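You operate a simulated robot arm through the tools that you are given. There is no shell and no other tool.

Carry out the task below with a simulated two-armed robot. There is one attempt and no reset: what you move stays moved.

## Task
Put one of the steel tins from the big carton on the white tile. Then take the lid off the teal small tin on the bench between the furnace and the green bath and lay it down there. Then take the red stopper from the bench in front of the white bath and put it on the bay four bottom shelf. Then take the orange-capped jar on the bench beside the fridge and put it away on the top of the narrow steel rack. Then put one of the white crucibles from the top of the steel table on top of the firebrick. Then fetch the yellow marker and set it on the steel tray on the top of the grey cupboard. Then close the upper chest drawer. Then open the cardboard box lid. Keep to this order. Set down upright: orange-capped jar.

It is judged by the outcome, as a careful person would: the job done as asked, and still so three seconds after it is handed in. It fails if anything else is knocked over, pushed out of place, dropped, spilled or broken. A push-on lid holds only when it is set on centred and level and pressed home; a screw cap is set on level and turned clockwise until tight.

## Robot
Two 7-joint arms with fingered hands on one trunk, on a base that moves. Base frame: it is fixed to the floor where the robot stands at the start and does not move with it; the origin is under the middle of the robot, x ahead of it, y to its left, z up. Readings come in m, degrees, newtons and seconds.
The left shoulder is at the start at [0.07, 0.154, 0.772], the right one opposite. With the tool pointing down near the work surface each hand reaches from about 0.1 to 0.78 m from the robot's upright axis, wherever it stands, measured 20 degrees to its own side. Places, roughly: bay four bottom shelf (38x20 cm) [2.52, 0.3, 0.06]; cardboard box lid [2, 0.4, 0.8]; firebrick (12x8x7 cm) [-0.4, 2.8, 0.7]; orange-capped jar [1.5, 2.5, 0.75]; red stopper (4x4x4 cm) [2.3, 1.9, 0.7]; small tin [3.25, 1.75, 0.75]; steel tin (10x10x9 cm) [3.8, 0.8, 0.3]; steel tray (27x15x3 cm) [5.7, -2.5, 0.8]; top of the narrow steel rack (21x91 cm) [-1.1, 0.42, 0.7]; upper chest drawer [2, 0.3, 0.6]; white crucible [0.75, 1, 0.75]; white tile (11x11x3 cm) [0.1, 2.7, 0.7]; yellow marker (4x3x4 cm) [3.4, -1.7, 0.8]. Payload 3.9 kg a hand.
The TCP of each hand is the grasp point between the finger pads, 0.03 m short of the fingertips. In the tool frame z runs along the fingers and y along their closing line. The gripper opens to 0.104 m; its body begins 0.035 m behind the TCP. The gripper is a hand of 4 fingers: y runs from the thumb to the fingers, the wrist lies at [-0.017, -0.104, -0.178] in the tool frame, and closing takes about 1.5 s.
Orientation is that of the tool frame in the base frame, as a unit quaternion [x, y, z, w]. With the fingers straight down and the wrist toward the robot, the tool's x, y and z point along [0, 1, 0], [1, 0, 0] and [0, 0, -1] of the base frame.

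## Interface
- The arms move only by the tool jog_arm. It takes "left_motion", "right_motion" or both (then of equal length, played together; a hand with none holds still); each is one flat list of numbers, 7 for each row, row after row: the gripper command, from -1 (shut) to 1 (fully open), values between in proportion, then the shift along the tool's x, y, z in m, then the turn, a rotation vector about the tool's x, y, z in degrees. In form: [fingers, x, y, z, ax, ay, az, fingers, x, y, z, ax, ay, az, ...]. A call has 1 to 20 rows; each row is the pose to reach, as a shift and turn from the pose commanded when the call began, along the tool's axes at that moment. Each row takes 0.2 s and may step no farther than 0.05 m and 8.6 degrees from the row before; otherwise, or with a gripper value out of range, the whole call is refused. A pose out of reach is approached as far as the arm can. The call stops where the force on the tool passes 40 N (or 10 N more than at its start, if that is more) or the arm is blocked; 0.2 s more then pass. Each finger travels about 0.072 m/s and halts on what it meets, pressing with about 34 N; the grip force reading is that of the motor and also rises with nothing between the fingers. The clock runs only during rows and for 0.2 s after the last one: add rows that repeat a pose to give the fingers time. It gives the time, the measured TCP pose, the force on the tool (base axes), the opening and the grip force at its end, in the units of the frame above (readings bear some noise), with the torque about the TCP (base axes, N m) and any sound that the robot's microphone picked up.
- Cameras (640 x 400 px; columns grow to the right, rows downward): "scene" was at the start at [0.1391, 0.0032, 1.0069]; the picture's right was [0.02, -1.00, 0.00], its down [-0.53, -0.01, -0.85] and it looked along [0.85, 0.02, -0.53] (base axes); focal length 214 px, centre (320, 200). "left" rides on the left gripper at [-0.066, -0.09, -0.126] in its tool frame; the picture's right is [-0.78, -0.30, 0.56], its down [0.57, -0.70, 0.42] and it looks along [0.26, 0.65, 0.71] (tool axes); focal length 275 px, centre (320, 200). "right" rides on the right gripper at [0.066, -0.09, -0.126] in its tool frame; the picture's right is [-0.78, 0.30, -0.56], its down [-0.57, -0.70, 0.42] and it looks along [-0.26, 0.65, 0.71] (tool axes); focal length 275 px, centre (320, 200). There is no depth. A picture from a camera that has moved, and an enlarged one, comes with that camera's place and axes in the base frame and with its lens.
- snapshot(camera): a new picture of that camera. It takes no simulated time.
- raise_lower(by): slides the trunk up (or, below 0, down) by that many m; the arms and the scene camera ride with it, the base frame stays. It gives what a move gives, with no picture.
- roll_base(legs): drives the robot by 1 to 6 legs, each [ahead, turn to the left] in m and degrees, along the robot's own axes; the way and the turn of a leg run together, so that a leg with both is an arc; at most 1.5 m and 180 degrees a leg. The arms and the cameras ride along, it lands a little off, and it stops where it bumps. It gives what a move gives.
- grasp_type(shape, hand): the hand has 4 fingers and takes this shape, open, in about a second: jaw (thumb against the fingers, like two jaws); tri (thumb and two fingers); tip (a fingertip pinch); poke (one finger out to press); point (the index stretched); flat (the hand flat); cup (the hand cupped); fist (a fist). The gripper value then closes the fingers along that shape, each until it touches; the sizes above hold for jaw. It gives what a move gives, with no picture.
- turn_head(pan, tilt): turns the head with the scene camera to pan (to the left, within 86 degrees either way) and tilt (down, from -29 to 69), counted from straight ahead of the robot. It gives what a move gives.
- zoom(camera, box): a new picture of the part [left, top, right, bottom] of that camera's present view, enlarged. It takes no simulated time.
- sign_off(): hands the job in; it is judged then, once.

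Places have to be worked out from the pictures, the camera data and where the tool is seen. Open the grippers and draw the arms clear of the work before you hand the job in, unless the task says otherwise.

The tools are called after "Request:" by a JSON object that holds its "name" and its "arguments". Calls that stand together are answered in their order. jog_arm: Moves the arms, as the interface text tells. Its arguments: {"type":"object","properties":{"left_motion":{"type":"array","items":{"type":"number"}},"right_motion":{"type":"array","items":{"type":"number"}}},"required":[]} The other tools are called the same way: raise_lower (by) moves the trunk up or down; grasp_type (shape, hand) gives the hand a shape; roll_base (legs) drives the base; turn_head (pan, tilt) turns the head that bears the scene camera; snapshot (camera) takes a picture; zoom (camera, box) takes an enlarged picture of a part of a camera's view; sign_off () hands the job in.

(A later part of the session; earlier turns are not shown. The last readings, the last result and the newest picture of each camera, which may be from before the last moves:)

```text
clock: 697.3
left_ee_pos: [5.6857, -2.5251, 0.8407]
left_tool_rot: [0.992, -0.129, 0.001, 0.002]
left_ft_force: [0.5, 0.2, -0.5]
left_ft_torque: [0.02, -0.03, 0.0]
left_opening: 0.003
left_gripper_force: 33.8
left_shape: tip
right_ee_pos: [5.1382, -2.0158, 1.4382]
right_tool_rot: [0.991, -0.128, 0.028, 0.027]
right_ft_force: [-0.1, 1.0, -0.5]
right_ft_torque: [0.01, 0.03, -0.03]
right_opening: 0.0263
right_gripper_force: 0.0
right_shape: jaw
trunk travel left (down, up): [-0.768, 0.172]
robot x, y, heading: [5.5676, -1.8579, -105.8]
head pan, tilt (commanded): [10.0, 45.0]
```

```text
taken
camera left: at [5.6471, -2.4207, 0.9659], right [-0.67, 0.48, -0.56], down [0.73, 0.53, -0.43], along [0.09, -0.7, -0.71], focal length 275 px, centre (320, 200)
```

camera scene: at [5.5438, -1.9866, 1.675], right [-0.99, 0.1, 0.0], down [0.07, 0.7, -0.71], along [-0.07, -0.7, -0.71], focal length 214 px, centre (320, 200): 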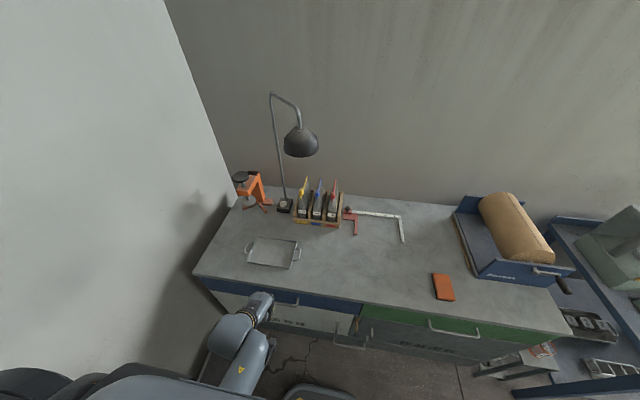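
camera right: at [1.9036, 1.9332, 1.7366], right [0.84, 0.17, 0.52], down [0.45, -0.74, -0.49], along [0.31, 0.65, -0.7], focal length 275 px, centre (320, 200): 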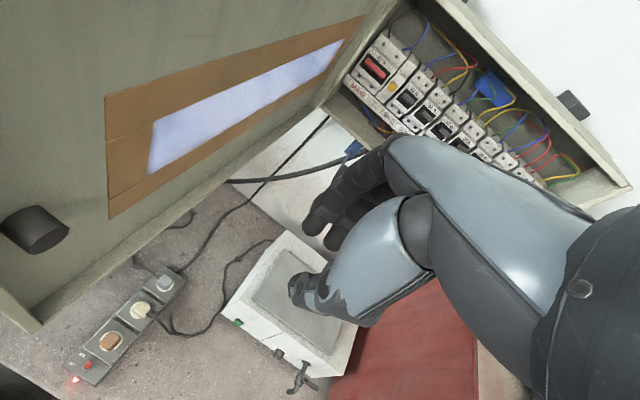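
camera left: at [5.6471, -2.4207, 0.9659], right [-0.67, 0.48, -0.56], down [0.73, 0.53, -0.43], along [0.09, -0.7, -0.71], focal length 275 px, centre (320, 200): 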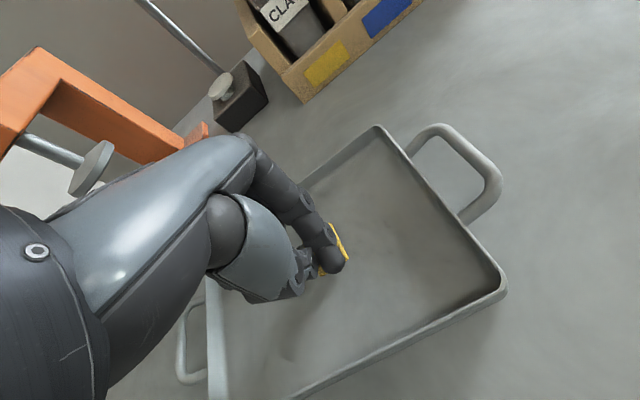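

Still above the floor of the tray (z=0.841). I continue down.

Request:
{"name": "jog_arm", "arguments": {"left_motion": [-1, 0, 0, 0.005, 0, 0, 0, -1, 0, 0, 0.01, 0, 0, 0]}}

Request:
{"name": "jog_arm", "arguments": {"left_motion": [-1, 0, 0, 0.004, 0, 0, 0, -1, 0, 0, 0.008, 0, 0, 0]}}

```text
clock: 697.9
left_ee_pos: [5.6851, -2.5258, 0.8374]
left_tool_rot: [0.992, -0.129, 0.001, 0.006]
left_ft_force: [3.8, -2.5, 18.5]
left_ft_torque: [0.05, 0.08, -0.03]
left_opening: 0.0045
left_gripper_force: 34.2
left_shape: tip
right_ee_pos: [5.1383, -2.0128, 1.4395]
right_tool_rot: [0.991, -0.128, 0.028, 0.029]
right_ft_force: [0.7, 0.8, -0.8]
right_ft_torque: [0.01, 0.02, 0.0]
right_opening: 0.0263
right_gripper_force: 0.0
right_shape: jaw
trunk travel left (down, up): [-0.768, 0.172]
robot x, y, heading: [5.5664, -1.8576, -105.9]
head pan, tilt (commanded): [10.0, 45.0]
```

```text
clock: 698.6
left_ee_pos: [5.6861, -2.5296, 0.8324]
left_tool_rot: [0.992, -0.129, 0.0, 0.012]
left_ft_force: [1.2, 9.6, 20.7]
left_ft_torque: [0.04, 0.05, 0.0]
left_opening: 0.0048
left_gripper_force: 33.8
left_shape: tip
right_ee_pos: [5.138, -2.0137, 1.4391]
right_tool_rot: [0.991, -0.127, 0.027, 0.027]
right_ft_force: [-0.7, -1.0, 0.5]
right_ft_torque: [0.03, 0.0, -0.02]
right_opening: 0.026
right_gripper_force: 0.0
right_shape: jaw
trunk travel left (down, up): [-0.768, 0.172]
robot x, y, heading: [5.5692, -1.8575, -105.9]
head pan, tilt (commanded): [10.0, 45.0]
stopped in row 2 (left hand): the force on the tool passed its limit at 41 N (the readings are from after the stop); the commanded pose is now the measured one
```

Contact with the tray floor. I ease up and release.

Request:
{"name": "jog_arm", "arguments": {"left_motion": [-1, 0, 0, -0.004, 0, 0, 0, -0.7, 0, 0, -0.005, 0, 0, 0, -0.3, 0, 0, -0.005, 0, 0, 0, 0, 0, 0, -0.005, 0, 0, 0, 0.2, 0, 0, -0.005, 0, 0, 0, 0.2, 0, 0, -0.005, 0, 0, 0]}}

Request:
{"name": "snapshot", "arguments": {"camera": "left"}}

```text
clock: 700.0
left_ee_pos: [5.6856, -2.5268, 0.8352]
left_tool_rot: [0.992, -0.129, 0.002, 0.007]
left_ft_force: [-0.3, -4.0, 15.4]
left_ft_torque: [0.44, -0.03, 0.04]
left_opening: 0.057
left_gripper_force: 0.0
left_shape: tip
right_ee_pos: [5.1379, -2.0139, 1.439]
right_tool_rot: [0.991, -0.129, 0.028, 0.028]
right_ft_force: [0.7, 0.0, -0.2]
right_ft_torque: [0.0, 0.04, 0.03]
right_opening: 0.026
right_gripper_force: 0.0
right_shape: jaw
trunk travel left (down, up): [-0.768, 0.172]
robot x, y, heading: [5.5657, -1.857, -105.8]
head pan, tilt (commanded): [10.0, 45.0]
```

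```text
taken
camera left: at [5.6459, -2.4216, 0.9587], right [-0.67, 0.48, -0.57], down [0.73, 0.52, -0.43], along [0.09, -0.71, -0.7], focal length 275 px, centre (320, 200)
```

left: 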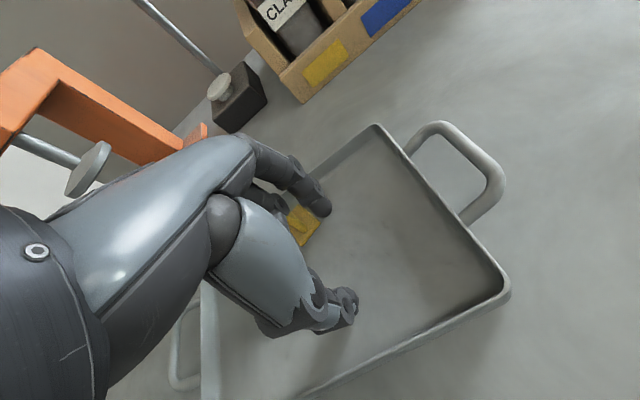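

The marker is free near the index finger, which still rests on something (15 N). I raise slowly and look.

Request:
{"name": "jog_arm", "arguments": {"left_motion": [0.2, 0, 0, -0.01, 0, 0, 0, 0.2, 0, 0, -0.02, 0, 0, 0, 0.2, 0, 0, -0.03, 0, 0, 0]}}

Request:
{"name": "raise_lower", "arguments": {"by": 0.1}}

Request:
{"name": "snapshot", "arguments": {"camera": "left"}}

```text
clock: 700.9
left_ee_pos: [5.6868, -2.5267, 0.8627]
left_tool_rot: [0.992, -0.128, 0.002, 0.006]
left_ft_force: [0.7, 0.0, 0.2]
left_ft_torque: [-0.04, 0.02, -0.02]
left_opening: 0.062
left_gripper_force: 0.1
left_shape: tip
right_ee_pos: [5.1385, -2.0149, 1.4397]
right_tool_rot: [0.991, -0.127, 0.027, 0.026]
right_ft_force: [0.4, -0.2, -1.3]
right_ft_torque: [0.02, 0.03, 0.01]
right_opening: 0.0265
right_gripper_force: 0.0
right_shape: jaw
trunk travel left (down, up): [-0.768, 0.172]
robot x, y, heading: [5.5676, -1.8596, -105.9]
head pan, tilt (commanded): [10.0, 45.0]
```

```text
clock: 702.2
left_ee_pos: [5.6866, -2.5263, 0.9626]
left_tool_rot: [0.992, -0.128, 0.001, 0.007]
left_ft_force: [-1.2, 0.4, -0.7]
left_ft_torque: [-0.01, -0.02, -0.06]
left_opening: 0.0618
left_gripper_force: 0.1
left_shape: tip
right_ee_pos: [5.1379, -2.0155, 1.5382]
right_tool_rot: [0.991, -0.128, 0.027, 0.026]
right_ft_force: [-0.7, -0.1, 0.2]
right_ft_torque: [0.0, 0.0, 0.0]
right_opening: 0.0263
right_gripper_force: 0.1
right_shape: jaw
trunk travel left (down, up): [-0.868, 0.072]
robot x, y, heading: [5.5678, -1.8555, -106.1]
head pan, tilt (commanded): [10.0, 45.0]
```

```text
taken
camera left: at [5.6465, -2.4221, 1.0862], right [-0.67, 0.48, -0.56], down [0.73, 0.53, -0.43], along [0.09, -0.7, -0.7], focal length 275 px, centre (320, 200)
```

left: 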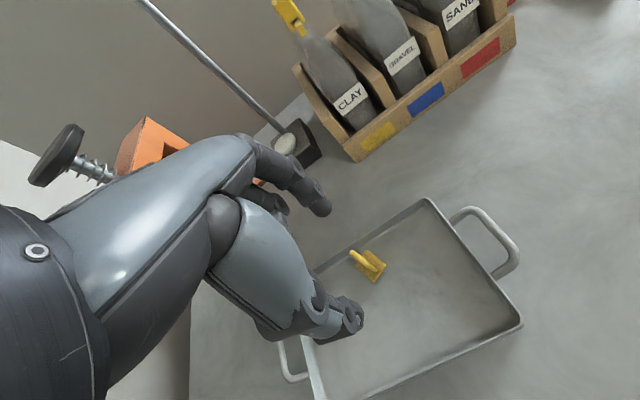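

The marker is in the tray. I zoom to check its pose.

Request:
{"name": "zoom", "arguments": {"camera": "left", "box": [310, 200, 470, 320]}}

```text
3.33 times, centred on (390, 260) of left
camera zoom: at [5.6465, -2.4221, 1.0862], right [-0.67, 0.48, -0.56], down [0.73, 0.53, -0.43], along [0.09, -0.7, -0.7], focal length 918 px, centre (87, 0)
```

zoom: 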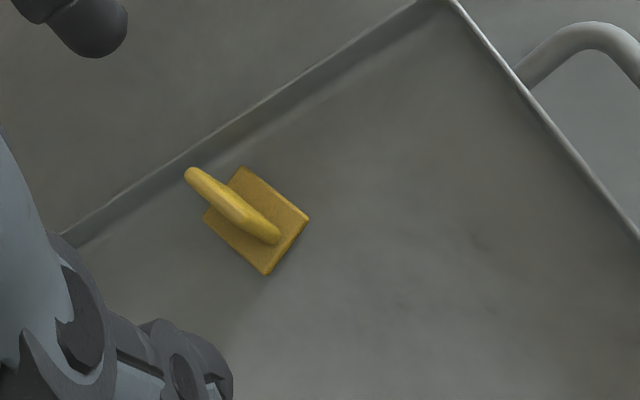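

The yellow marker stands on its base in the tray: job 6 done. I fold the arm, return the hand to jaw shape, and drive back toward the red unit's bay three.

Request:
{"name": "jog_arm", "arguments": {"left_motion": [0.2, -0.008, -0.035, 0, 0, 0, 0, 0.2, -0.016, -0.07, 0, 0, 0, 0, 0.2, -0.024, -0.105, 0, 0, 0, 0, 0.2, -0.032, -0.14, 0, 0, 0, 0, 0.2, -0.04, -0.175, 0.01, 0, 0, 0, 0.2, -0.048, -0.21, 0.02, 0, 0, 0, 0.2, -0.056, -0.245, 0.03, 0, 0, 0, 0.2, -0.064, -0.275, 0.04, 0, 0, 0, 0.2, -0.07, -0.29, 0.045, 0, 0, 0]}}

Request:
{"name": "roll_base", "arguments": {"legs": [[-0.15, 0], [0, -102]]}}

Request:
{"name": "roll_base", "arguments": {"legs": [[1.2, 0], [1.0, 0], [0, 13], [1.2, 0]]}}

Request:
{"name": "turn_head", "arguments": {"pan": -40, "tilt": 35}}

Request:
{"name": "snapshot", "arguments": {"camera": "scene"}}

```text
clock: 704.2
left_ee_pos: [5.692, -2.2294, 0.9142]
left_tool_rot: [0.992, -0.128, 0.0, 0.007]
left_ft_force: [-0.5, -0.5, 0.1]
left_ft_torque: [0.01, -0.01, 0.02]
left_opening: 0.0618
left_gripper_force: 0.0
left_shape: tip
right_ee_pos: [5.1373, -2.0149, 1.5389]
right_tool_rot: [0.991, -0.129, 0.027, 0.026]
right_ft_force: [-0.4, -0.4, 0.4]
right_ft_torque: [0.01, 0.02, 0.01]
right_opening: 0.026
right_gripper_force: 0.0
right_shape: jaw
trunk travel left (down, up): [-0.868, 0.072]
robot x, y, heading: [5.5675, -1.8622, -106.0]
head pan, tilt (commanded): [10.0, 45.0]
```

```text
clock: 709.9
left_ee_pos: [5.2177, -1.7529, 0.9135]
left_tool_rot: [-0.516, 0.856, 0.004, -0.003]
left_ft_force: [-0.5, 0.5, 0.2]
left_ft_torque: [-0.01, -0.01, 0.0]
left_opening: 0.0619
left_gripper_force: 0.1
left_shape: tip
right_ee_pos: [5.5513, -1.2612, 1.5387]
right_tool_rot: [-0.518, 0.855, 0.004, -0.038]
right_ft_force: [-0.6, -0.5, 0.4]
right_ft_torque: [0.01, 0.0, 0.0]
right_opening: 0.0263
right_gripper_force: 0.0
right_shape: jaw
trunk travel left (down, up): [-0.868, 0.072]
robot x, y, heading: [5.6054, -1.7112, 151.1]
head pan, tilt (commanded): [10.0, 45.0]
```

```text
clock: 727.3
left_ee_pos: [2.1661, -0.364, 0.9137]
left_tool_rot: [-0.593, 0.805, 0.005, -0.005]
left_ft_force: [-1.0, 0.4, -0.5]
left_ft_torque: [0.0, 0.02, 0.02]
left_opening: 0.0619
left_gripper_force: 0.0
left_shape: tip
right_ee_pos: [2.4051, 0.1813, 1.5391]
right_tool_rot: [-0.593, 0.804, 0.001, -0.038]
right_ft_force: [-0.3, 0.1, -0.6]
right_ft_torque: [-0.01, -0.01, 0.02]
right_opening: 0.0261
right_gripper_force: 0.2
right_shape: jaw
trunk travel left (down, up): [-0.868, 0.072]
robot x, y, heading: [2.5413, -0.2563, 161.7]
head pan, tilt (commanded): [10.0, 45.0]
```

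```text
clock: 728.5
left_ee_pos: [2.1667, -0.3639, 0.9131]
left_tool_rot: [-0.593, 0.805, 0.004, -0.005]
left_ft_force: [0.4, -0.7, 0.4]
left_ft_torque: [-0.02, -0.02, 0.01]
left_opening: 0.0619
left_gripper_force: 0.1
left_shape: tip
right_ee_pos: [2.404, 0.1806, 1.539]
right_tool_rot: [-0.593, 0.804, -0.001, -0.038]
right_ft_force: [-0.1, -0.3, 0.9]
right_ft_torque: [0.01, 0.02, -0.03]
right_opening: 0.0262
right_gripper_force: 0.0
right_shape: jaw
trunk travel left (down, up): [-0.868, 0.072]
robot x, y, heading: [2.5427, -0.2528, 161.6]
head pan, tilt (commanded): [-40.0, 35.0]
```

```text
taken
camera scene: at [2.4474, -0.1626, 1.6448], right [0.85, 0.52, 0.0], down [0.3, -0.49, -0.82], along [-0.43, 0.7, -0.57], focal length 214 px, centre (320, 200)
```

scene: 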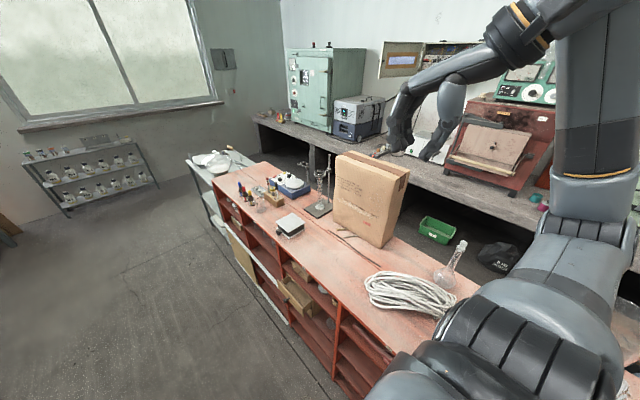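

I reposition in front of bay three, farther back from the unit, and look at the chest and the cardboard box.

Request:
{"name": "roll_base", "arguments": {"legs": [[0, 40], [0.52, 0], [0, -126]]}}

Request:
{"name": "grasp_type", "arguments": {"shape": "jaw", "hand": "left"}}

Request:
{"name": "turn_head", "arguments": {"pan": 0, "tilt": 40}}

Request:
{"name": "snapshot", "arguments": {"camera": "scene"}}

```text
clock: 738.7
left_ee_pos: [1.9389, -0.0777, 0.9132]
left_tool_rot: [0.134, 0.991, 0.006, -0.001]
left_ft_force: [-1.0, -0.3, 0.1]
left_ft_torque: [-0.01, 0.01, 0.0]
left_opening: 0.0621
left_gripper_force: 0.1
left_shape: tip
right_ee_pos: [2.4903, -0.298, 1.5386]
right_tool_rot: [0.135, 0.99, 0.026, -0.028]
right_ft_force: [-0.4, 0.2, 0.6]
right_ft_torque: [0.02, 0.03, 0.01]
right_opening: 0.0264
right_gripper_force: 0.1
right_shape: jaw
trunk travel left (down, up): [-0.868, 0.072]
robot x, y, heading: [2.058, -0.448, 73.2]
head pan, tilt (commanded): [-40.0, 35.0]
```

```text
clock: 739.6
left_ee_pos: [1.9382, -0.0766, 0.9121]
left_tool_rot: [0.135, 0.991, 0.006, -0.001]
left_ft_force: [-0.8, -0.3, 0.5]
left_ft_torque: [0.0, 0.0, 0.01]
left_opening: 0.1039
left_gripper_force: 0.1
left_shape: jaw
right_ee_pos: [2.4897, -0.299, 1.5401]
right_tool_rot: [0.133, 0.99, 0.027, -0.027]
right_ft_force: [-0.4, 0.1, 0.5]
right_ft_torque: [0.0, 0.04, 0.02]
right_opening: 0.0263
right_gripper_force: 0.0
right_shape: jaw
trunk travel left (down, up): [-0.868, 0.072]
robot x, y, heading: [2.059, -0.445, 73.4]
head pan, tilt (commanded): [-40.0, 35.0]
```

```text
clock: 740.7
left_ee_pos: [1.9382, -0.0769, 0.9128]
left_tool_rot: [0.135, 0.991, 0.007, -0.002]
left_ft_force: [-0.3, 0.0, -0.5]
left_ft_torque: [0.0, -0.02, -0.01]
left_opening: 0.1041
left_gripper_force: 0.1
left_shape: jaw
right_ee_pos: [2.4891, -0.2992, 1.5392]
right_tool_rot: [0.134, 0.99, 0.027, -0.028]
right_ft_force: [-0.1, -0.5, 0.3]
right_ft_torque: [0.0, 0.02, 0.01]
right_opening: 0.0262
right_gripper_force: 0.0
right_shape: jaw
trunk travel left (down, up): [-0.868, 0.072]
robot x, y, heading: [2.0604, -0.4493, 73.4]
head pan, tilt (commanded): [0.0, 40.0]
```

```text
taken
camera scene: at [2.0975, -0.319, 1.6372], right [0.96, -0.29, 0.0], down [-0.18, -0.62, -0.77], along [0.22, 0.73, -0.64], focal length 214 px, centre (320, 200)
```

scene: 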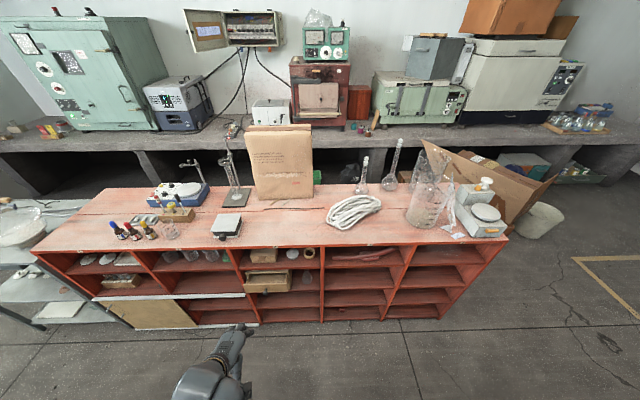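

I lower the trunk 0.4 m for a frontal view into bay three.

Request:
{"name": "raise_lower", "arguments": {"by": -0.4}}

Request:
{"name": "turn_head", "arguments": {"pan": 0, "tilt": 35}}

Request:
{"name": "snapshot", "arguments": {"camera": "scene"}}

Request:
{"name": "zoom", "arguments": {"camera": "scene", "box": [200, 180, 400, 310]}}

```text
clock: 744.5
left_ee_pos: [1.9378, -0.0763, 0.5135]
left_tool_rot: [0.135, 0.991, 0.006, -0.002]
left_ft_force: [0.2, -0.2, 0.4]
left_ft_torque: [0.01, 0.01, 0.01]
left_opening: 0.1039
left_gripper_force: 0.1
left_shape: jaw
right_ee_pos: [2.4895, -0.298, 1.1394]
right_tool_rot: [0.135, 0.99, 0.026, -0.027]
right_ft_force: [0.5, 0.5, -1.3]
right_ft_torque: [0.04, 0.0, 0.0]
right_opening: 0.0262
right_gripper_force: 0.1
right_shape: jaw
trunk travel left (down, up): [-0.468, 0.472]
robot x, y, heading: [2.0608, -0.4485, 73.5]
head pan, tilt (commanded): [0.0, 40.0]
```

```text
clock: 745.2
left_ee_pos: [1.9379, -0.0775, 0.5136]
left_tool_rot: [0.134, 0.991, 0.007, -0.001]
left_ft_force: [0.3, 0.2, 0.0]
left_ft_torque: [0.0, 0.03, -0.02]
left_opening: 0.1041
left_gripper_force: 0.1
left_shape: jaw
right_ee_pos: [2.4903, -0.2975, 1.1393]
right_tool_rot: [0.133, 0.99, 0.027, -0.027]
right_ft_force: [-0.3, 0.3, -0.3]
right_ft_torque: [-0.01, -0.03, -0.01]
right_opening: 0.0263
right_gripper_force: 0.0
right_shape: jaw
trunk travel left (down, up): [-0.468, 0.472]
robot x, y, heading: [2.06, -0.4481, 73.3]
head pan, tilt (commanded): [0.0, 35.0]
```

```text
taken
camera scene: at [2.0983, -0.316, 1.2447], right [0.96, -0.29, 0.0], down [-0.16, -0.55, -0.82], along [0.23, 0.78, -0.57], focal length 214 px, centre (320, 200)
```

scene: 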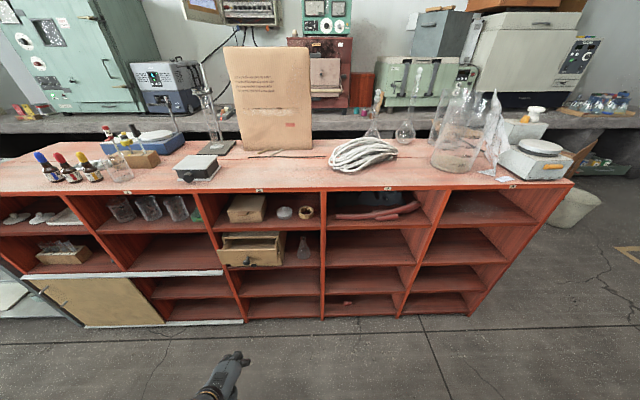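

```text
3.08 times, centred on (300, 245) of scene
camera zoom: at [2.0983, -0.316, 1.2447], right [0.96, -0.29, 0.0], down [-0.16, -0.55, -0.82], along [0.23, 0.78, -0.57], focal length 660 px, centre (382, 62)
```

zoom: 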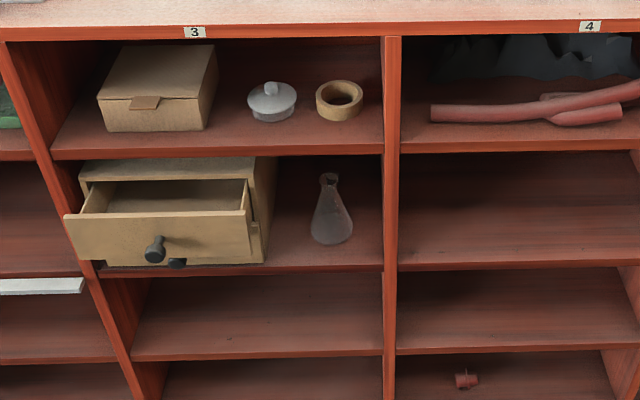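

Clear view: bay 3 holds the small cardboard box (top row, flap lid with a front tab) and the wooden chest with its upper drawer pulled out (front from (1.878, 0.347) to (2.104, 0.288), z 0.53–0.605, knob at ≈(1.978, 0.29, 0.57)). I'll push the drawer with a poking finger, so I set the "poke" shape and pitch the hand forward.

Request:
{"name": "grasp_type", "arguments": {"shape": "poke", "hand": "left"}}

Request:
{"name": "jog_arm", "arguments": {"left_motion": [1, 0, 0.02, -0.006, -7.5, 0, 0, 1, 0, 0.04, -0.012, -15, 0, 0, 1, -0.005, 0.06, -0.018, -22.5, 0, 0, 1, -0.01, 0.08, -0.024, -30, 0, 0, 1, -0.015, 0.1, -0.03, -37.5, 0, 0, 1, -0.02, 0.12, -0.036, -45, 0, 0, 1, -0.025, 0.14, -0.04, -52.5, 0, 0, 1, -0.03, 0.16, -0.045, -60, 0, 0, 1, -0.03, 0.16, -0.045, -60, 0, 0]}}

Request:
{"name": "snapshot", "arguments": {"camera": "left"}}

Request:
{"name": "zoom", "arguments": {"camera": "scene", "box": [160, 180, 400, 340]}}

```text
clock: 746.1
left_ee_pos: [1.9377, -0.0775, 0.5133]
left_tool_rot: [0.135, 0.991, 0.006, -0.002]
left_ft_force: [0.3, -0.4, 0.1]
left_ft_torque: [-0.02, 0.0, 0.01]
left_opening: 0.0
left_gripper_force: 0.1
left_shape: poke
right_ee_pos: [2.4902, -0.2992, 1.1389]
right_tool_rot: [0.135, 0.99, 0.027, -0.028]
right_ft_force: [-1.4, -1.1, 0.8]
right_ft_torque: [0.01, 0.0, -0.02]
right_opening: 0.0261
right_gripper_force: 0.2
right_shape: jaw
trunk travel left (down, up): [-0.468, 0.472]
robot x, y, heading: [2.0587, -0.4479, 73.4]
head pan, tilt (commanded): [0.0, 35.0]
```

```text
clock: 748.1
left_ee_pos: [1.9967, 0.0651, 0.5509]
left_tool_rot: [0.136, 0.855, 0.498, 0.053]
left_ft_force: [-0.8, -0.7, 0.7]
left_ft_torque: [0.02, 0.0, 0.01]
left_opening: 0.0
left_gripper_force: 0.1
left_shape: poke
right_ee_pos: [2.4902, -0.2988, 1.139]
right_tool_rot: [0.134, 0.99, 0.028, -0.027]
right_ft_force: [-0.5, -0.8, -1.2]
right_ft_torque: [-0.01, 0.01, 0.02]
right_opening: 0.0263
right_gripper_force: 0.1
right_shape: jaw
trunk travel left (down, up): [-0.468, 0.472]
robot x, y, heading: [2.06, -0.4471, 73.2]
head pan, tilt (commanded): [0.0, 35.0]
```

```text
taken
camera left: at [2.0165, -0.1001, 0.533], right [0.81, 0.11, -0.57], down [-0.58, 0.19, -0.79], along [0.02, 0.98, 0.22], focal length 275 px, centre (320, 200)
```

left: 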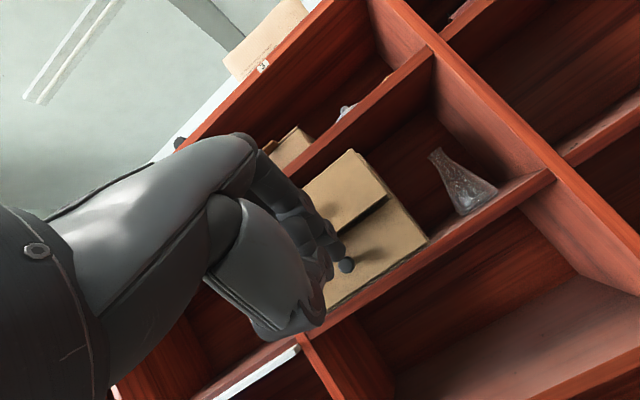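

```text
2.50 times, centred on (280, 260) of scene
camera zoom: at [2.0981, -0.3164, 1.2448], right [0.96, -0.29, 0.0], down [-0.16, -0.55, -0.82], along [0.23, 0.79, -0.57], focal length 536 px, centre (420, 50)
```

zoom: 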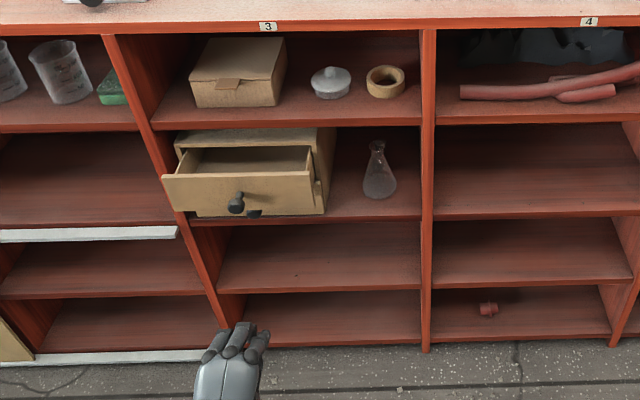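

Triangulating again: the drawer knob is at about (1.986, 0.255, 0.609) and the drawer front ≈2.5 cm behind it. I align the hand with the knob's line (heading 75.4°), raise it to z≈0.60, and then push with the base.

Request:
{"name": "roll_base", "arguments": {"legs": [[0, 2.2]]}}

Request:
{"name": "raise_lower", "arguments": {"by": 0.05}}

Request:
{"name": "jog_arm", "arguments": {"left_motion": [-1, 0.015, 0, 0, 0, 0, 0, -1, 0.03, 0, 0, 0, 0, 0, -1, 0.03, 0, 0, 0, 0, 0]}}

Request:
{"name": "snapshot", "arguments": {"camera": "left"}}

Request:
{"name": "zoom", "arguments": {"camera": "scene", "box": [160, 180, 400, 340]}}

```text
clock: 748.9
left_ee_pos: [1.9773, 0.0651, 0.5539]
left_tool_rot: [0.119, 0.857, 0.5, 0.043]
left_ft_force: [0.3, -0.4, 0.2]
left_ft_torque: [-0.02, 0.01, -0.01]
left_opening: 0.0
left_gripper_force: 0.0
left_shape: poke
right_ee_pos: [2.4848, -0.2834, 1.1384]
right_tool_rot: [0.116, 0.993, 0.026, -0.027]
right_ft_force: [0.1, -0.3, 0.2]
right_ft_torque: [0.03, 0.01, -0.04]
right_opening: 0.0265
right_gripper_force: 0.0
right_shape: jaw
trunk travel left (down, up): [-0.468, 0.472]
robot x, y, heading: [2.0593, -0.4491, 75.6]
head pan, tilt (commanded): [0.0, 35.0]
```

```text
clock: 749.8
left_ee_pos: [1.9785, 0.0656, 0.604]
left_tool_rot: [0.121, 0.856, 0.5, 0.043]
left_ft_force: [0.0, 0.3, -0.8]
left_ft_torque: [-0.01, 0.0, -0.04]
left_opening: 0.0002
left_gripper_force: 0.0
left_shape: poke
right_ee_pos: [2.4846, -0.2822, 1.1878]
right_tool_rot: [0.115, 0.993, 0.026, -0.027]
right_ft_force: [0.7, 0.2, 0.0]
right_ft_torque: [0.04, -0.01, 0.03]
right_opening: 0.0262
right_gripper_force: 0.1
right_shape: jaw
trunk travel left (down, up): [-0.518, 0.422]
robot x, y, heading: [2.0607, -0.447, 75.4]
head pan, tilt (commanded): [0.0, 35.0]
```

```text
clock: 750.6
left_ee_pos: [1.9502, 0.0722, 0.6048]
left_tool_rot: [0.119, 0.856, 0.501, 0.043]
left_ft_force: [0.7, -0.4, 0.2]
left_ft_torque: [-0.01, 0.01, -0.03]
left_opening: 0.0001
left_gripper_force: 0.0
left_shape: poke
right_ee_pos: [2.4837, -0.2822, 1.1888]
right_tool_rot: [0.116, 0.993, 0.027, -0.028]
right_ft_force: [0.1, 0.4, -0.6]
right_ft_torque: [-0.01, 0.03, 0.03]
right_opening: 0.0261
right_gripper_force: 0.1
right_shape: jaw
trunk travel left (down, up): [-0.518, 0.422]
robot x, y, heading: [2.0607, -0.449, 75.6]
head pan, tilt (commanded): [0.0, 35.0]
```

```text
taken
camera left: at [1.9765, -0.0923, 0.5863], right [0.81, 0.14, -0.57], down [-0.59, 0.17, -0.79], along [-0.01, 0.98, 0.22], focal length 275 px, centre (320, 200)
```

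left: 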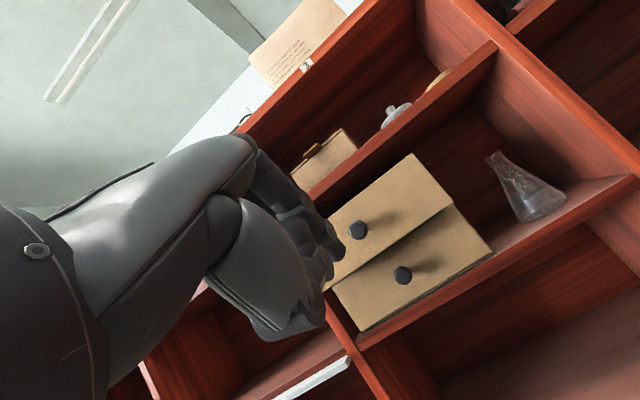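

```text
2.50 times, centred on (280, 260) of scene
camera zoom: at [2.0934, -0.3147, 1.2948], right [0.97, -0.25, 0.0], down [-0.14, -0.56, -0.82], along [0.2, 0.79, -0.57], focal length 536 px, centre (420, 50)
```

zoom: 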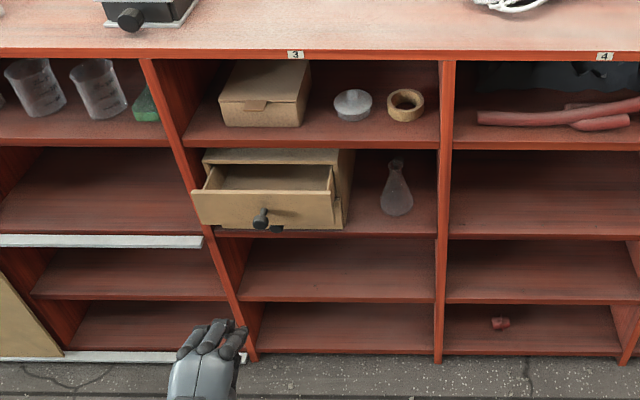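

The hand's path lines up with the knob within a centimetre. I roll forward 13 cm and check before contact.

Request:
{"name": "roll_base", "arguments": {"legs": [[0.12, 0]]}}

Request:
{"name": "snapshot", "arguments": {"camera": "left"}}

Request:
{"name": "zoom", "arguments": {"camera": "scene", "box": [160, 180, 400, 340]}}

```text
clock: 751.9
left_ee_pos: [1.9811, 0.1899, 0.604]
left_tool_rot: [0.12, 0.857, 0.5, 0.044]
left_ft_force: [0.0, 0.7, -1.1]
left_ft_torque: [0.0, -0.02, -0.03]
left_opening: 0.0
left_gripper_force: 0.1
left_shape: poke
right_ee_pos: [2.5152, -0.1654, 1.1893]
right_tool_rot: [0.116, 0.993, 0.026, -0.027]
right_ft_force: [0.0, -0.1, 0.1]
right_ft_torque: [-0.03, 0.0, 0.0]
right_opening: 0.026
right_gripper_force: 0.0
right_shape: jaw
trunk travel left (down, up): [-0.518, 0.422]
robot x, y, heading: [2.0898, -0.3353, 75.4]
head pan, tilt (commanded): [0.0, 35.0]
```

```text
taken
camera left: at [2.007, 0.0251, 0.5859], right [0.81, 0.14, -0.57], down [-0.59, 0.17, -0.79], along [-0.01, 0.98, 0.22], focal length 275 px, centre (320, 200)
```

left: 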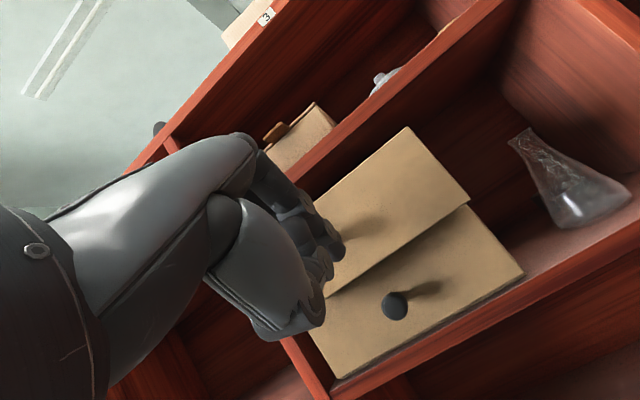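

```text
2.50 times, centred on (280, 260) of scene
camera zoom: at [2.1238, -0.1968, 1.2947], right [0.97, -0.25, 0.0], down [-0.14, -0.56, -0.82], along [0.21, 0.79, -0.57], focal length 536 px, centre (420, 50)
```

zoom: 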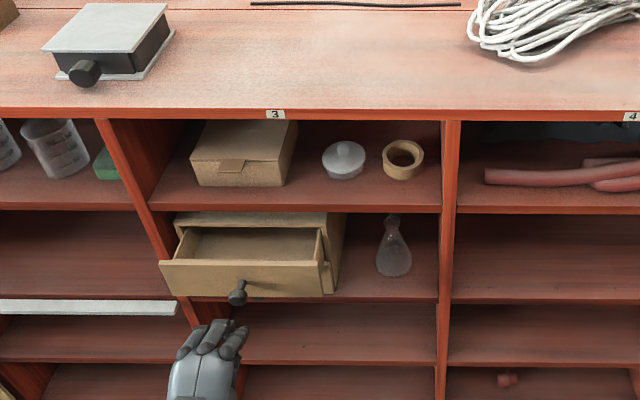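

The fingers are right in front of the knob. I push forward in small base steps, watching the force.

Request:
{"name": "roll_base", "arguments": {"legs": [[0.05, 0]]}}

Request:
{"name": "zoom", "arguments": {"camera": "scene", "box": [160, 180, 400, 340]}}

```text
clock: 752.8
left_ee_pos: [1.995, 0.238, 0.6045]
left_tool_rot: [0.12, 0.857, 0.5, 0.043]
left_ft_force: [1.0, -0.5, -0.1]
left_ft_torque: [-0.03, -0.01, -0.01]
left_opening: 0.0
left_gripper_force: 0.1
left_shape: poke
right_ee_pos: [2.5264, -0.1174, 1.1882]
right_tool_rot: [0.117, 0.992, 0.025, -0.028]
right_ft_force: [-0.4, 0.5, 0.3]
right_ft_torque: [-0.01, 0.03, 0.01]
right_opening: 0.0263
right_gripper_force: 0.0
right_shape: jaw
trunk travel left (down, up): [-0.518, 0.422]
robot x, y, heading: [2.1008, -0.2846, 75.5]
head pan, tilt (commanded): [0.0, 35.0]
```

```text
2.50 times, centred on (280, 260) of scene
camera zoom: at [2.1364, -0.1492, 1.2946], right [0.97, -0.25, 0.0], down [-0.14, -0.56, -0.82], along [0.21, 0.79, -0.57], focal length 536 px, centre (420, 50)
```

zoom: 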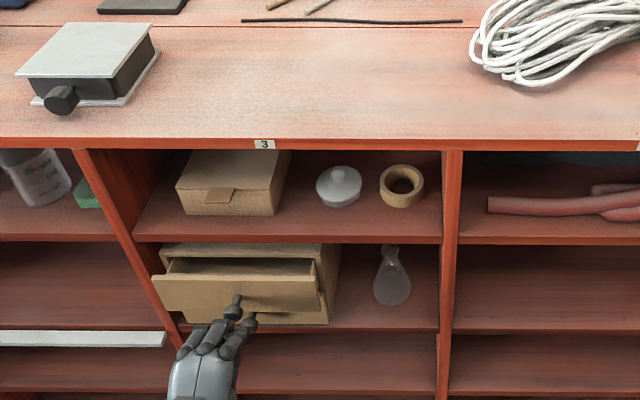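

The drawer is moving in. I continue pushing.

Request:
{"name": "roll_base", "arguments": {"legs": [[0.04, 0]]}}

Request:
{"name": "zoom", "arguments": {"camera": "scene", "box": [160, 180, 400, 340]}}

Request:
{"name": "snapshot", "arguments": {"camera": "left"}}

```text
clock: 753.6
left_ee_pos: [2.0034, 0.2744, 0.6076]
left_tool_rot: [0.121, 0.855, 0.502, 0.044]
left_ft_force: [-1.9, -16.2, 7.0]
left_ft_torque: [0.18, 0.0, 0.12]
left_opening: 0.0
left_gripper_force: 0.0
left_shape: poke
right_ee_pos: [2.5384, -0.0832, 1.1891]
right_tool_rot: [0.117, 0.992, 0.026, -0.027]
right_ft_force: [-0.1, 0.2, 0.1]
right_ft_torque: [0.0, 0.0, 0.03]
right_opening: 0.0266
right_gripper_force: 0.0
right_shape: jaw
trunk travel left (down, up): [-0.518, 0.422]
robot x, y, heading: [2.1094, -0.249, 75.4]
head pan, tilt (commanded): [0.0, 35.0]
```

```text
2.50 times, centred on (280, 260) of scene
camera zoom: at [2.1466, -0.1134, 1.2951], right [0.97, -0.25, 0.0], down [-0.15, -0.55, -0.82], along [0.21, 0.79, -0.57], focal length 536 px, centre (420, 50)
```

zoom: 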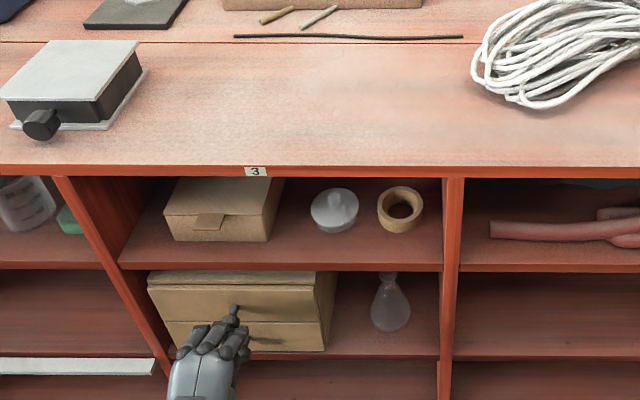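

```text
taken
camera left: at [2.0301, 0.11, 0.5872], right [0.81, 0.14, -0.57], down [-0.58, 0.18, -0.79], along [-0.01, 0.97, 0.23], focal length 275 px, centre (320, 200)
```

left: 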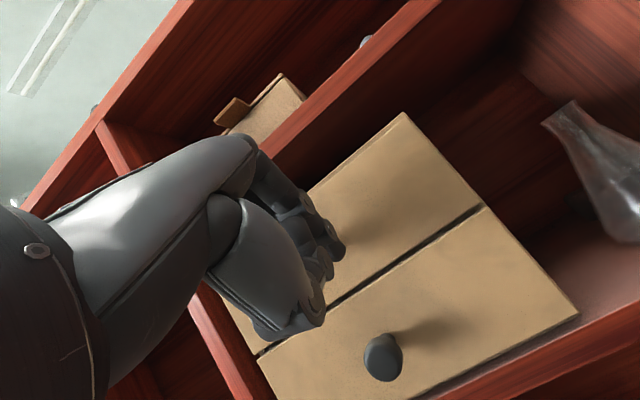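

The drawer looks closed flush with the lower one, and I read 17 N of resistance. I press one more centimetre to be sure, then back off.

Request:
{"name": "roll_base", "arguments": {"legs": [[0.012, 0]]}}

Request:
{"name": "roll_base", "arguments": {"legs": [[-0.22, 0]]}}

Request:
{"name": "zoom", "arguments": {"camera": "scene", "box": [180, 190, 380, 310]}}

Request:
{"name": "snapshot", "arguments": {"camera": "left"}}

```text
clock: 754.4
left_ee_pos: [2.0062, 0.2862, 0.605]
left_tool_rot: [0.121, 0.856, 0.501, 0.044]
left_ft_force: [-7.5, -20.6, 2.1]
left_ft_torque: [-0.08, 0.02, 0.22]
left_opening: 0.0001
left_gripper_force: 0.1
left_shape: poke
right_ee_pos: [2.5385, -0.0727, 1.1888]
right_tool_rot: [0.118, 0.992, 0.027, -0.027]
right_ft_force: [-0.4, -0.2, -0.2]
right_ft_torque: [0.0, 0.02, -0.03]
right_opening: 0.0263
right_gripper_force: 0.0
right_shape: jaw
trunk travel left (down, up): [-0.518, 0.422]
robot x, y, heading: [2.1161, -0.2358, 75.4]
head pan, tilt (commanded): [0.0, 35.0]
```

```text
clock: 756.1
left_ee_pos: [1.9528, 0.0772, 0.6061]
left_tool_rot: [0.12, 0.855, 0.502, 0.043]
left_ft_force: [-0.3, -0.1, -0.5]
left_ft_torque: [-0.02, -0.02, -0.02]
left_opening: 0.0
left_gripper_force: 0.1
left_shape: poke
right_ee_pos: [2.4853, -0.2807, 1.1874]
right_tool_rot: [0.119, 0.992, 0.027, -0.028]
right_ft_force: [-1.6, 0.2, 0.4]
right_ft_torque: [0.0, -0.03, 0.0]
right_opening: 0.0263
right_gripper_force: 0.0
right_shape: jaw
trunk travel left (down, up): [-0.518, 0.422]
robot x, y, heading: [2.0631, -0.4454, 75.3]
head pan, tilt (commanded): [0.0, 35.0]
```

```text
3.20 times, centred on (280, 250) of scene
camera zoom: at [2.0943, -0.3106, 1.2949], right [0.97, -0.25, 0.0], down [-0.15, -0.55, -0.82], along [0.21, 0.79, -0.57], focal length 686 px, centre (448, 40)
```

zoom: 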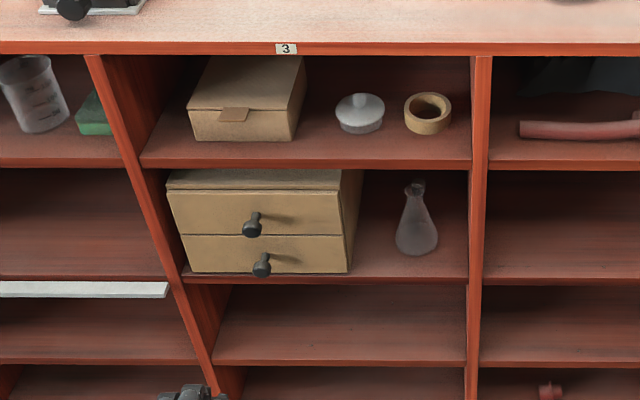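

```text
taken
camera left: at [1.9782, -0.0877, 0.5862], right [0.81, 0.14, -0.57], down [-0.58, 0.17, -0.79], along [-0.01, 0.97, 0.22], focal length 275 px, centre (320, 200)
```

left: 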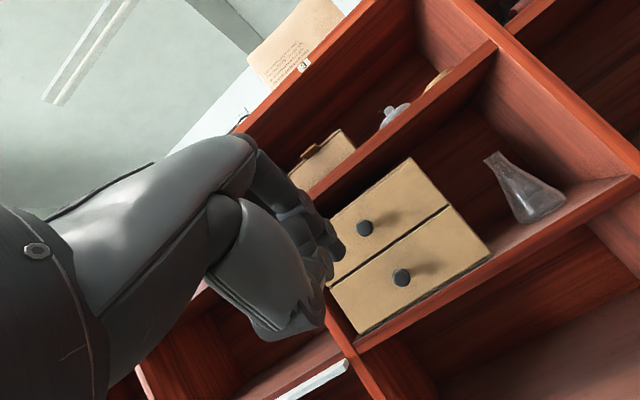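

Both drawers are flush: job 7 done. Now the cardboard box: front at ≈(1.948–2.07, 0.37–0.34), lid top z≈0.76, tab near (2.006, 0.355, 0.755), about 10.5 cm of headroom above. I switch to the "point" shape and look at the finger.

Request:
{"name": "grasp_type", "arguments": {"shape": "point", "hand": "left"}}

Request:
{"name": "snapshot", "arguments": {"camera": "left"}}

Request:
{"name": "zoom", "arguments": {"camera": "left", "box": [230, 100, 430, 230]}}

Request:
{"name": "zoom", "arguments": {"camera": "scene", "box": [180, 190, 300, 270]}}

```text
clock: 757.0
left_ee_pos: [1.9521, 0.0771, 0.6059]
left_tool_rot: [0.121, 0.856, 0.501, 0.044]
left_ft_force: [-0.2, 0.7, -0.8]
left_ft_torque: [-0.01, -0.01, 0.03]
left_opening: 0.0
left_gripper_force: 0.1
left_shape: point
right_ee_pos: [2.486, -0.2788, 1.1894]
right_tool_rot: [0.119, 0.992, 0.025, -0.027]
right_ft_force: [-0.9, -0.2, -0.3]
right_ft_torque: [-0.01, 0.0, -0.04]
right_opening: 0.0263
right_gripper_force: 0.1
right_shape: jaw
trunk travel left (down, up): [-0.518, 0.422]
robot x, y, heading: [2.0603, -0.4464, 75.1]
head pan, tilt (commanded): [0.0, 35.0]
```

```text
taken
camera left: at [1.9783, -0.0874, 0.586], right [0.81, 0.14, -0.57], down [-0.58, 0.17, -0.79], along [-0.01, 0.97, 0.22], focal length 275 px, centre (320, 200)
```

left: 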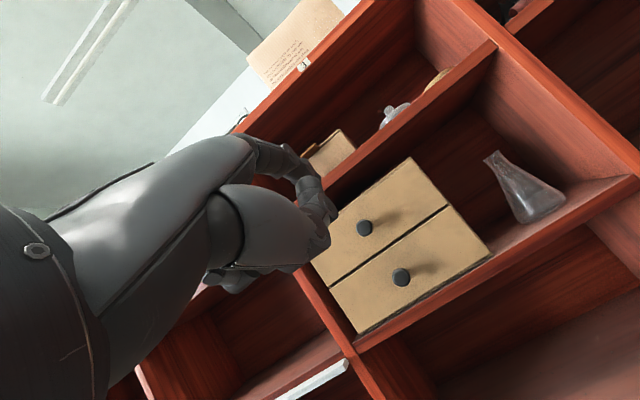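

```text
3.08 times, centred on (330, 165) of left
camera zoom: at [1.9783, -0.0874, 0.586], right [0.81, 0.14, -0.57], down [-0.58, 0.17, -0.79], along [-0.01, 0.97, 0.22], focal length 847 px, centre (289, 308)
```

zoom: 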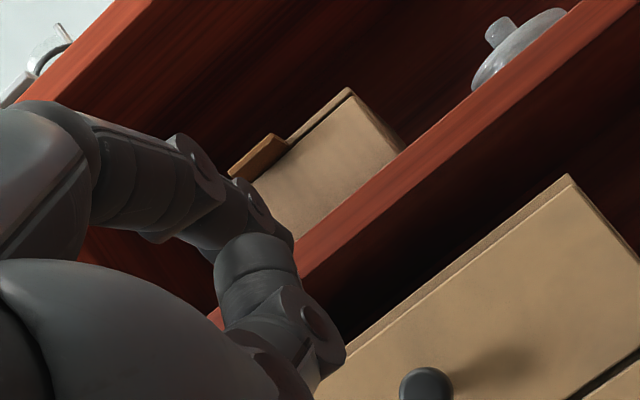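

```text
5.00 times, centred on (240, 230) of scene
camera zoom: at [2.0945, -0.3099, 1.2948], right [0.97, -0.25, 0.0], down [-0.15, -0.55, -0.82], along [0.21, 0.79, -0.57], focal length 1072 px, centre (720, 50)
```

zoom: 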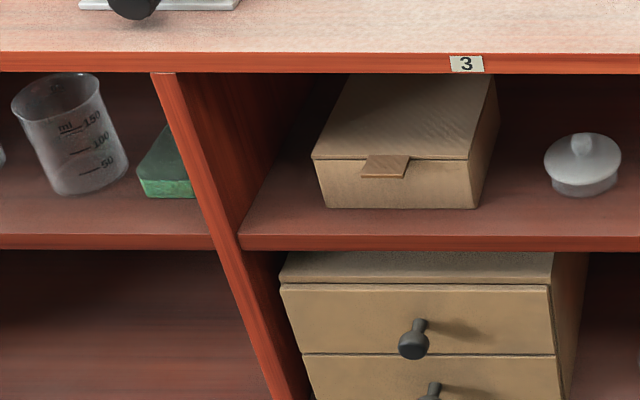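

The tab sticks out ~2.5 cm horizontally from the lid's front edge, so I can lift it from below. I look at the "flat" hand shape as a lifting tool.

Request:
{"name": "grasp_type", "arguments": {"shape": "flat", "hand": "left"}}

Request:
{"name": "snapshot", "arguments": {"camera": "left"}}

Request:
{"name": "turn_head", "arguments": {"pan": 20, "tilt": 55}}

Request:
{"name": "snapshot", "arguments": {"camera": "scene"}}

```text
clock: 757.9
left_ee_pos: [1.9526, 0.0785, 0.6056]
left_tool_rot: [0.121, 0.856, 0.501, 0.044]
left_ft_force: [-1.1, -1.3, 0.6]
left_ft_torque: [0.0, 0.0, 0.0]
left_opening: 0.0957
left_gripper_force: 0.1
left_shape: flat
right_ee_pos: [2.4872, -0.2797, 1.1887]
right_tool_rot: [0.118, 0.992, 0.025, -0.027]
right_ft_force: [0.8, -0.4, -0.6]
right_ft_torque: [0.02, 0.03, 0.0]
right_opening: 0.0263
right_gripper_force: 0.1
right_shape: jaw
trunk travel left (down, up): [-0.518, 0.422]
robot x, y, heading: [2.0638, -0.4392, 75.1]
head pan, tilt (commanded): [0.0, 35.0]
```

```text
taken
camera left: at [1.9783, -0.0874, 0.586], right [0.81, 0.14, -0.57], down [-0.59, 0.17, -0.79], along [-0.01, 0.97, 0.22], focal length 275 px, centre (320, 200)
```

left: 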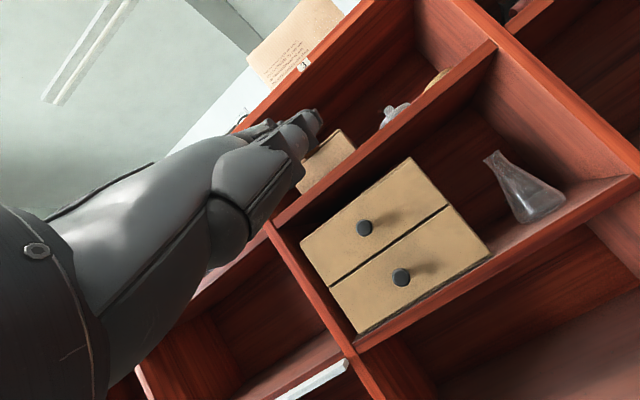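

```text
clock: 758.7
left_ee_pos: [1.9532, 0.0774, 0.6044]
left_tool_rot: [0.121, 0.856, 0.5, 0.044]
left_ft_force: [-1.2, 1.1, 0.4]
left_ft_torque: [-0.01, -0.03, 0.01]
left_opening: 0.096
left_gripper_force: 0.1
left_shape: flat
right_ee_pos: [2.4846, -0.2801, 1.1885]
right_tool_rot: [0.119, 0.992, 0.026, -0.027]
right_ft_force: [0.7, 0.9, 0.1]
right_ft_torque: [-0.01, 0.01, 0.0]
right_opening: 0.0264
right_gripper_force: 0.0
right_shape: jaw
trunk travel left (down, up): [-0.518, 0.422]
robot x, y, heading: [2.0583, -0.4422, 75.1]
head pan, tilt (commanded): [20.0, 55.0]
```

```text
taken
camera scene: at [2.0656, -0.3232, 1.2666], right [1.0, 0.09, 0.0], down [0.08, -0.82, -0.57], along [-0.05, 0.57, -0.82], focal length 214 px, centre (320, 200)
```

scene: 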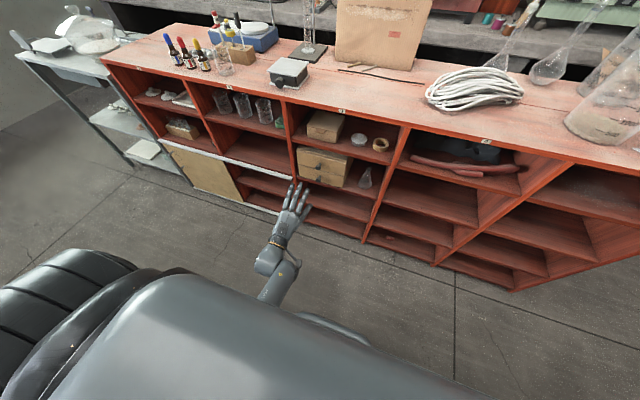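

The flat hand is a thin, straight plate — good for lifting. I reduce the pitch to 45° so it lies nearly horizontal, and raise it so the fingertips sit just below the tab's height.

Request:
{"name": "jog_arm", "arguments": {"left_motion": [1, 0, 0, 0, 5, 0, 0, 1, 0, 0, 0, 10, 0, 0, 1, 0, 0, 0, 15, 0, 0, 1, 0, 0, 0, 15, 0, 0]}}

Request:
{"name": "raise_lower", "arguments": {"by": 0.045}}

Request:
{"name": "snapshot", "arguments": {"camera": "left"}}

Request:
{"name": "turn_head", "arguments": {"pan": 10, "tilt": 45}}

Request:
{"name": "zoom", "arguments": {"camera": "scene", "box": [220, 120, 400, 240]}}

```text
clock: 759.7
left_ee_pos: [1.9534, 0.0769, 0.6048]
left_tool_rot: [0.126, 0.914, 0.384, 0.027]
left_ft_force: [0.3, 0.5, 1.0]
left_ft_torque: [0.0, -0.03, -0.04]
left_opening: 0.0959
left_gripper_force: 0.1
left_shape: flat
right_ee_pos: [2.486, -0.28, 1.189]
right_tool_rot: [0.119, 0.992, 0.026, -0.027]
right_ft_force: [0.7, -0.1, -0.2]
right_ft_torque: [0.02, 0.03, 0.03]
right_opening: 0.0263
right_gripper_force: 0.0
right_shape: jaw
trunk travel left (down, up): [-0.518, 0.422]
robot x, y, heading: [2.0593, -0.4423, 75.2]
head pan, tilt (commanded): [20.0, 55.0]
```

```text
clock: 760.6
left_ee_pos: [1.9545, 0.0778, 0.65]
left_tool_rot: [0.126, 0.914, 0.385, 0.027]
left_ft_force: [0.3, 0.2, 0.8]
left_ft_torque: [0.01, 0.03, 0.03]
left_opening: 0.0963
left_gripper_force: 0.1
left_shape: flat
right_ee_pos: [2.4855, -0.2802, 1.2335]
right_tool_rot: [0.119, 0.992, 0.025, -0.028]
right_ft_force: [0.4, 0.2, 0.0]
right_ft_torque: [-0.02, -0.01, 0.01]
right_opening: 0.0262
right_gripper_force: 0.0
right_shape: jaw
trunk travel left (down, up): [-0.563, 0.377]
robot x, y, heading: [2.0596, -0.44, 75.2]
head pan, tilt (commanded): [20.0, 55.0]
```

```text
taken
camera left: at [1.9807, -0.0869, 0.6712], right [0.77, -0.01, -0.64], down [-0.64, -0.03, -0.77], along [-0.02, 1.0, -0.03], focal length 275 px, centre (320, 200)
```

left: 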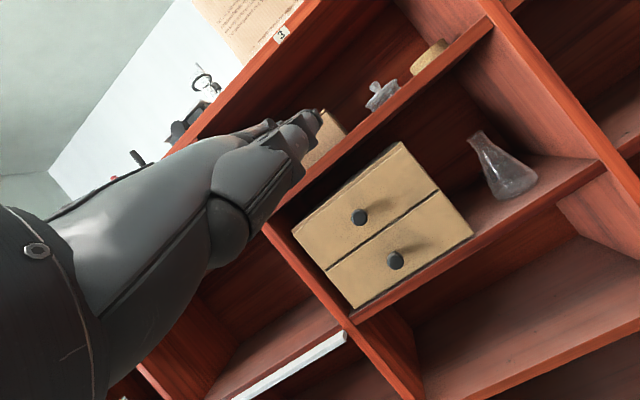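

```text
clock: 761.3
left_ee_pos: [1.9526, 0.0783, 0.6497]
left_tool_rot: [0.126, 0.914, 0.385, 0.027]
left_ft_force: [0.9, -0.4, 0.8]
left_ft_torque: [0.0, -0.03, -0.02]
left_opening: 0.096
left_gripper_force: 0.1
left_shape: flat
right_ee_pos: [2.4854, -0.2802, 1.2338]
right_tool_rot: [0.119, 0.992, 0.025, -0.028]
right_ft_force: [-0.6, 0.1, -0.4]
right_ft_torque: [0.01, -0.01, 0.0]
right_opening: 0.0261
right_gripper_force: 0.2
right_shape: jaw
trunk travel left (down, up): [-0.563, 0.377]
robot x, y, heading: [2.0595, -0.4437, 75.0]
head pan, tilt (commanded): [10.0, 45.0]
```

```text
3.33 times, centred on (310, 180) of scene
camera zoom: at [2.0787, -0.3141, 1.3249], right [1.0, -0.08, 0.0], down [-0.06, -0.71, -0.71], along [0.06, 0.7, -0.71], focal length 715 px, centre (353, 267)
```

zoom: 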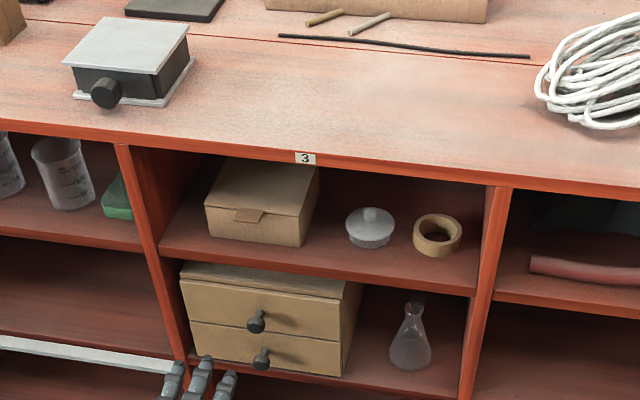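

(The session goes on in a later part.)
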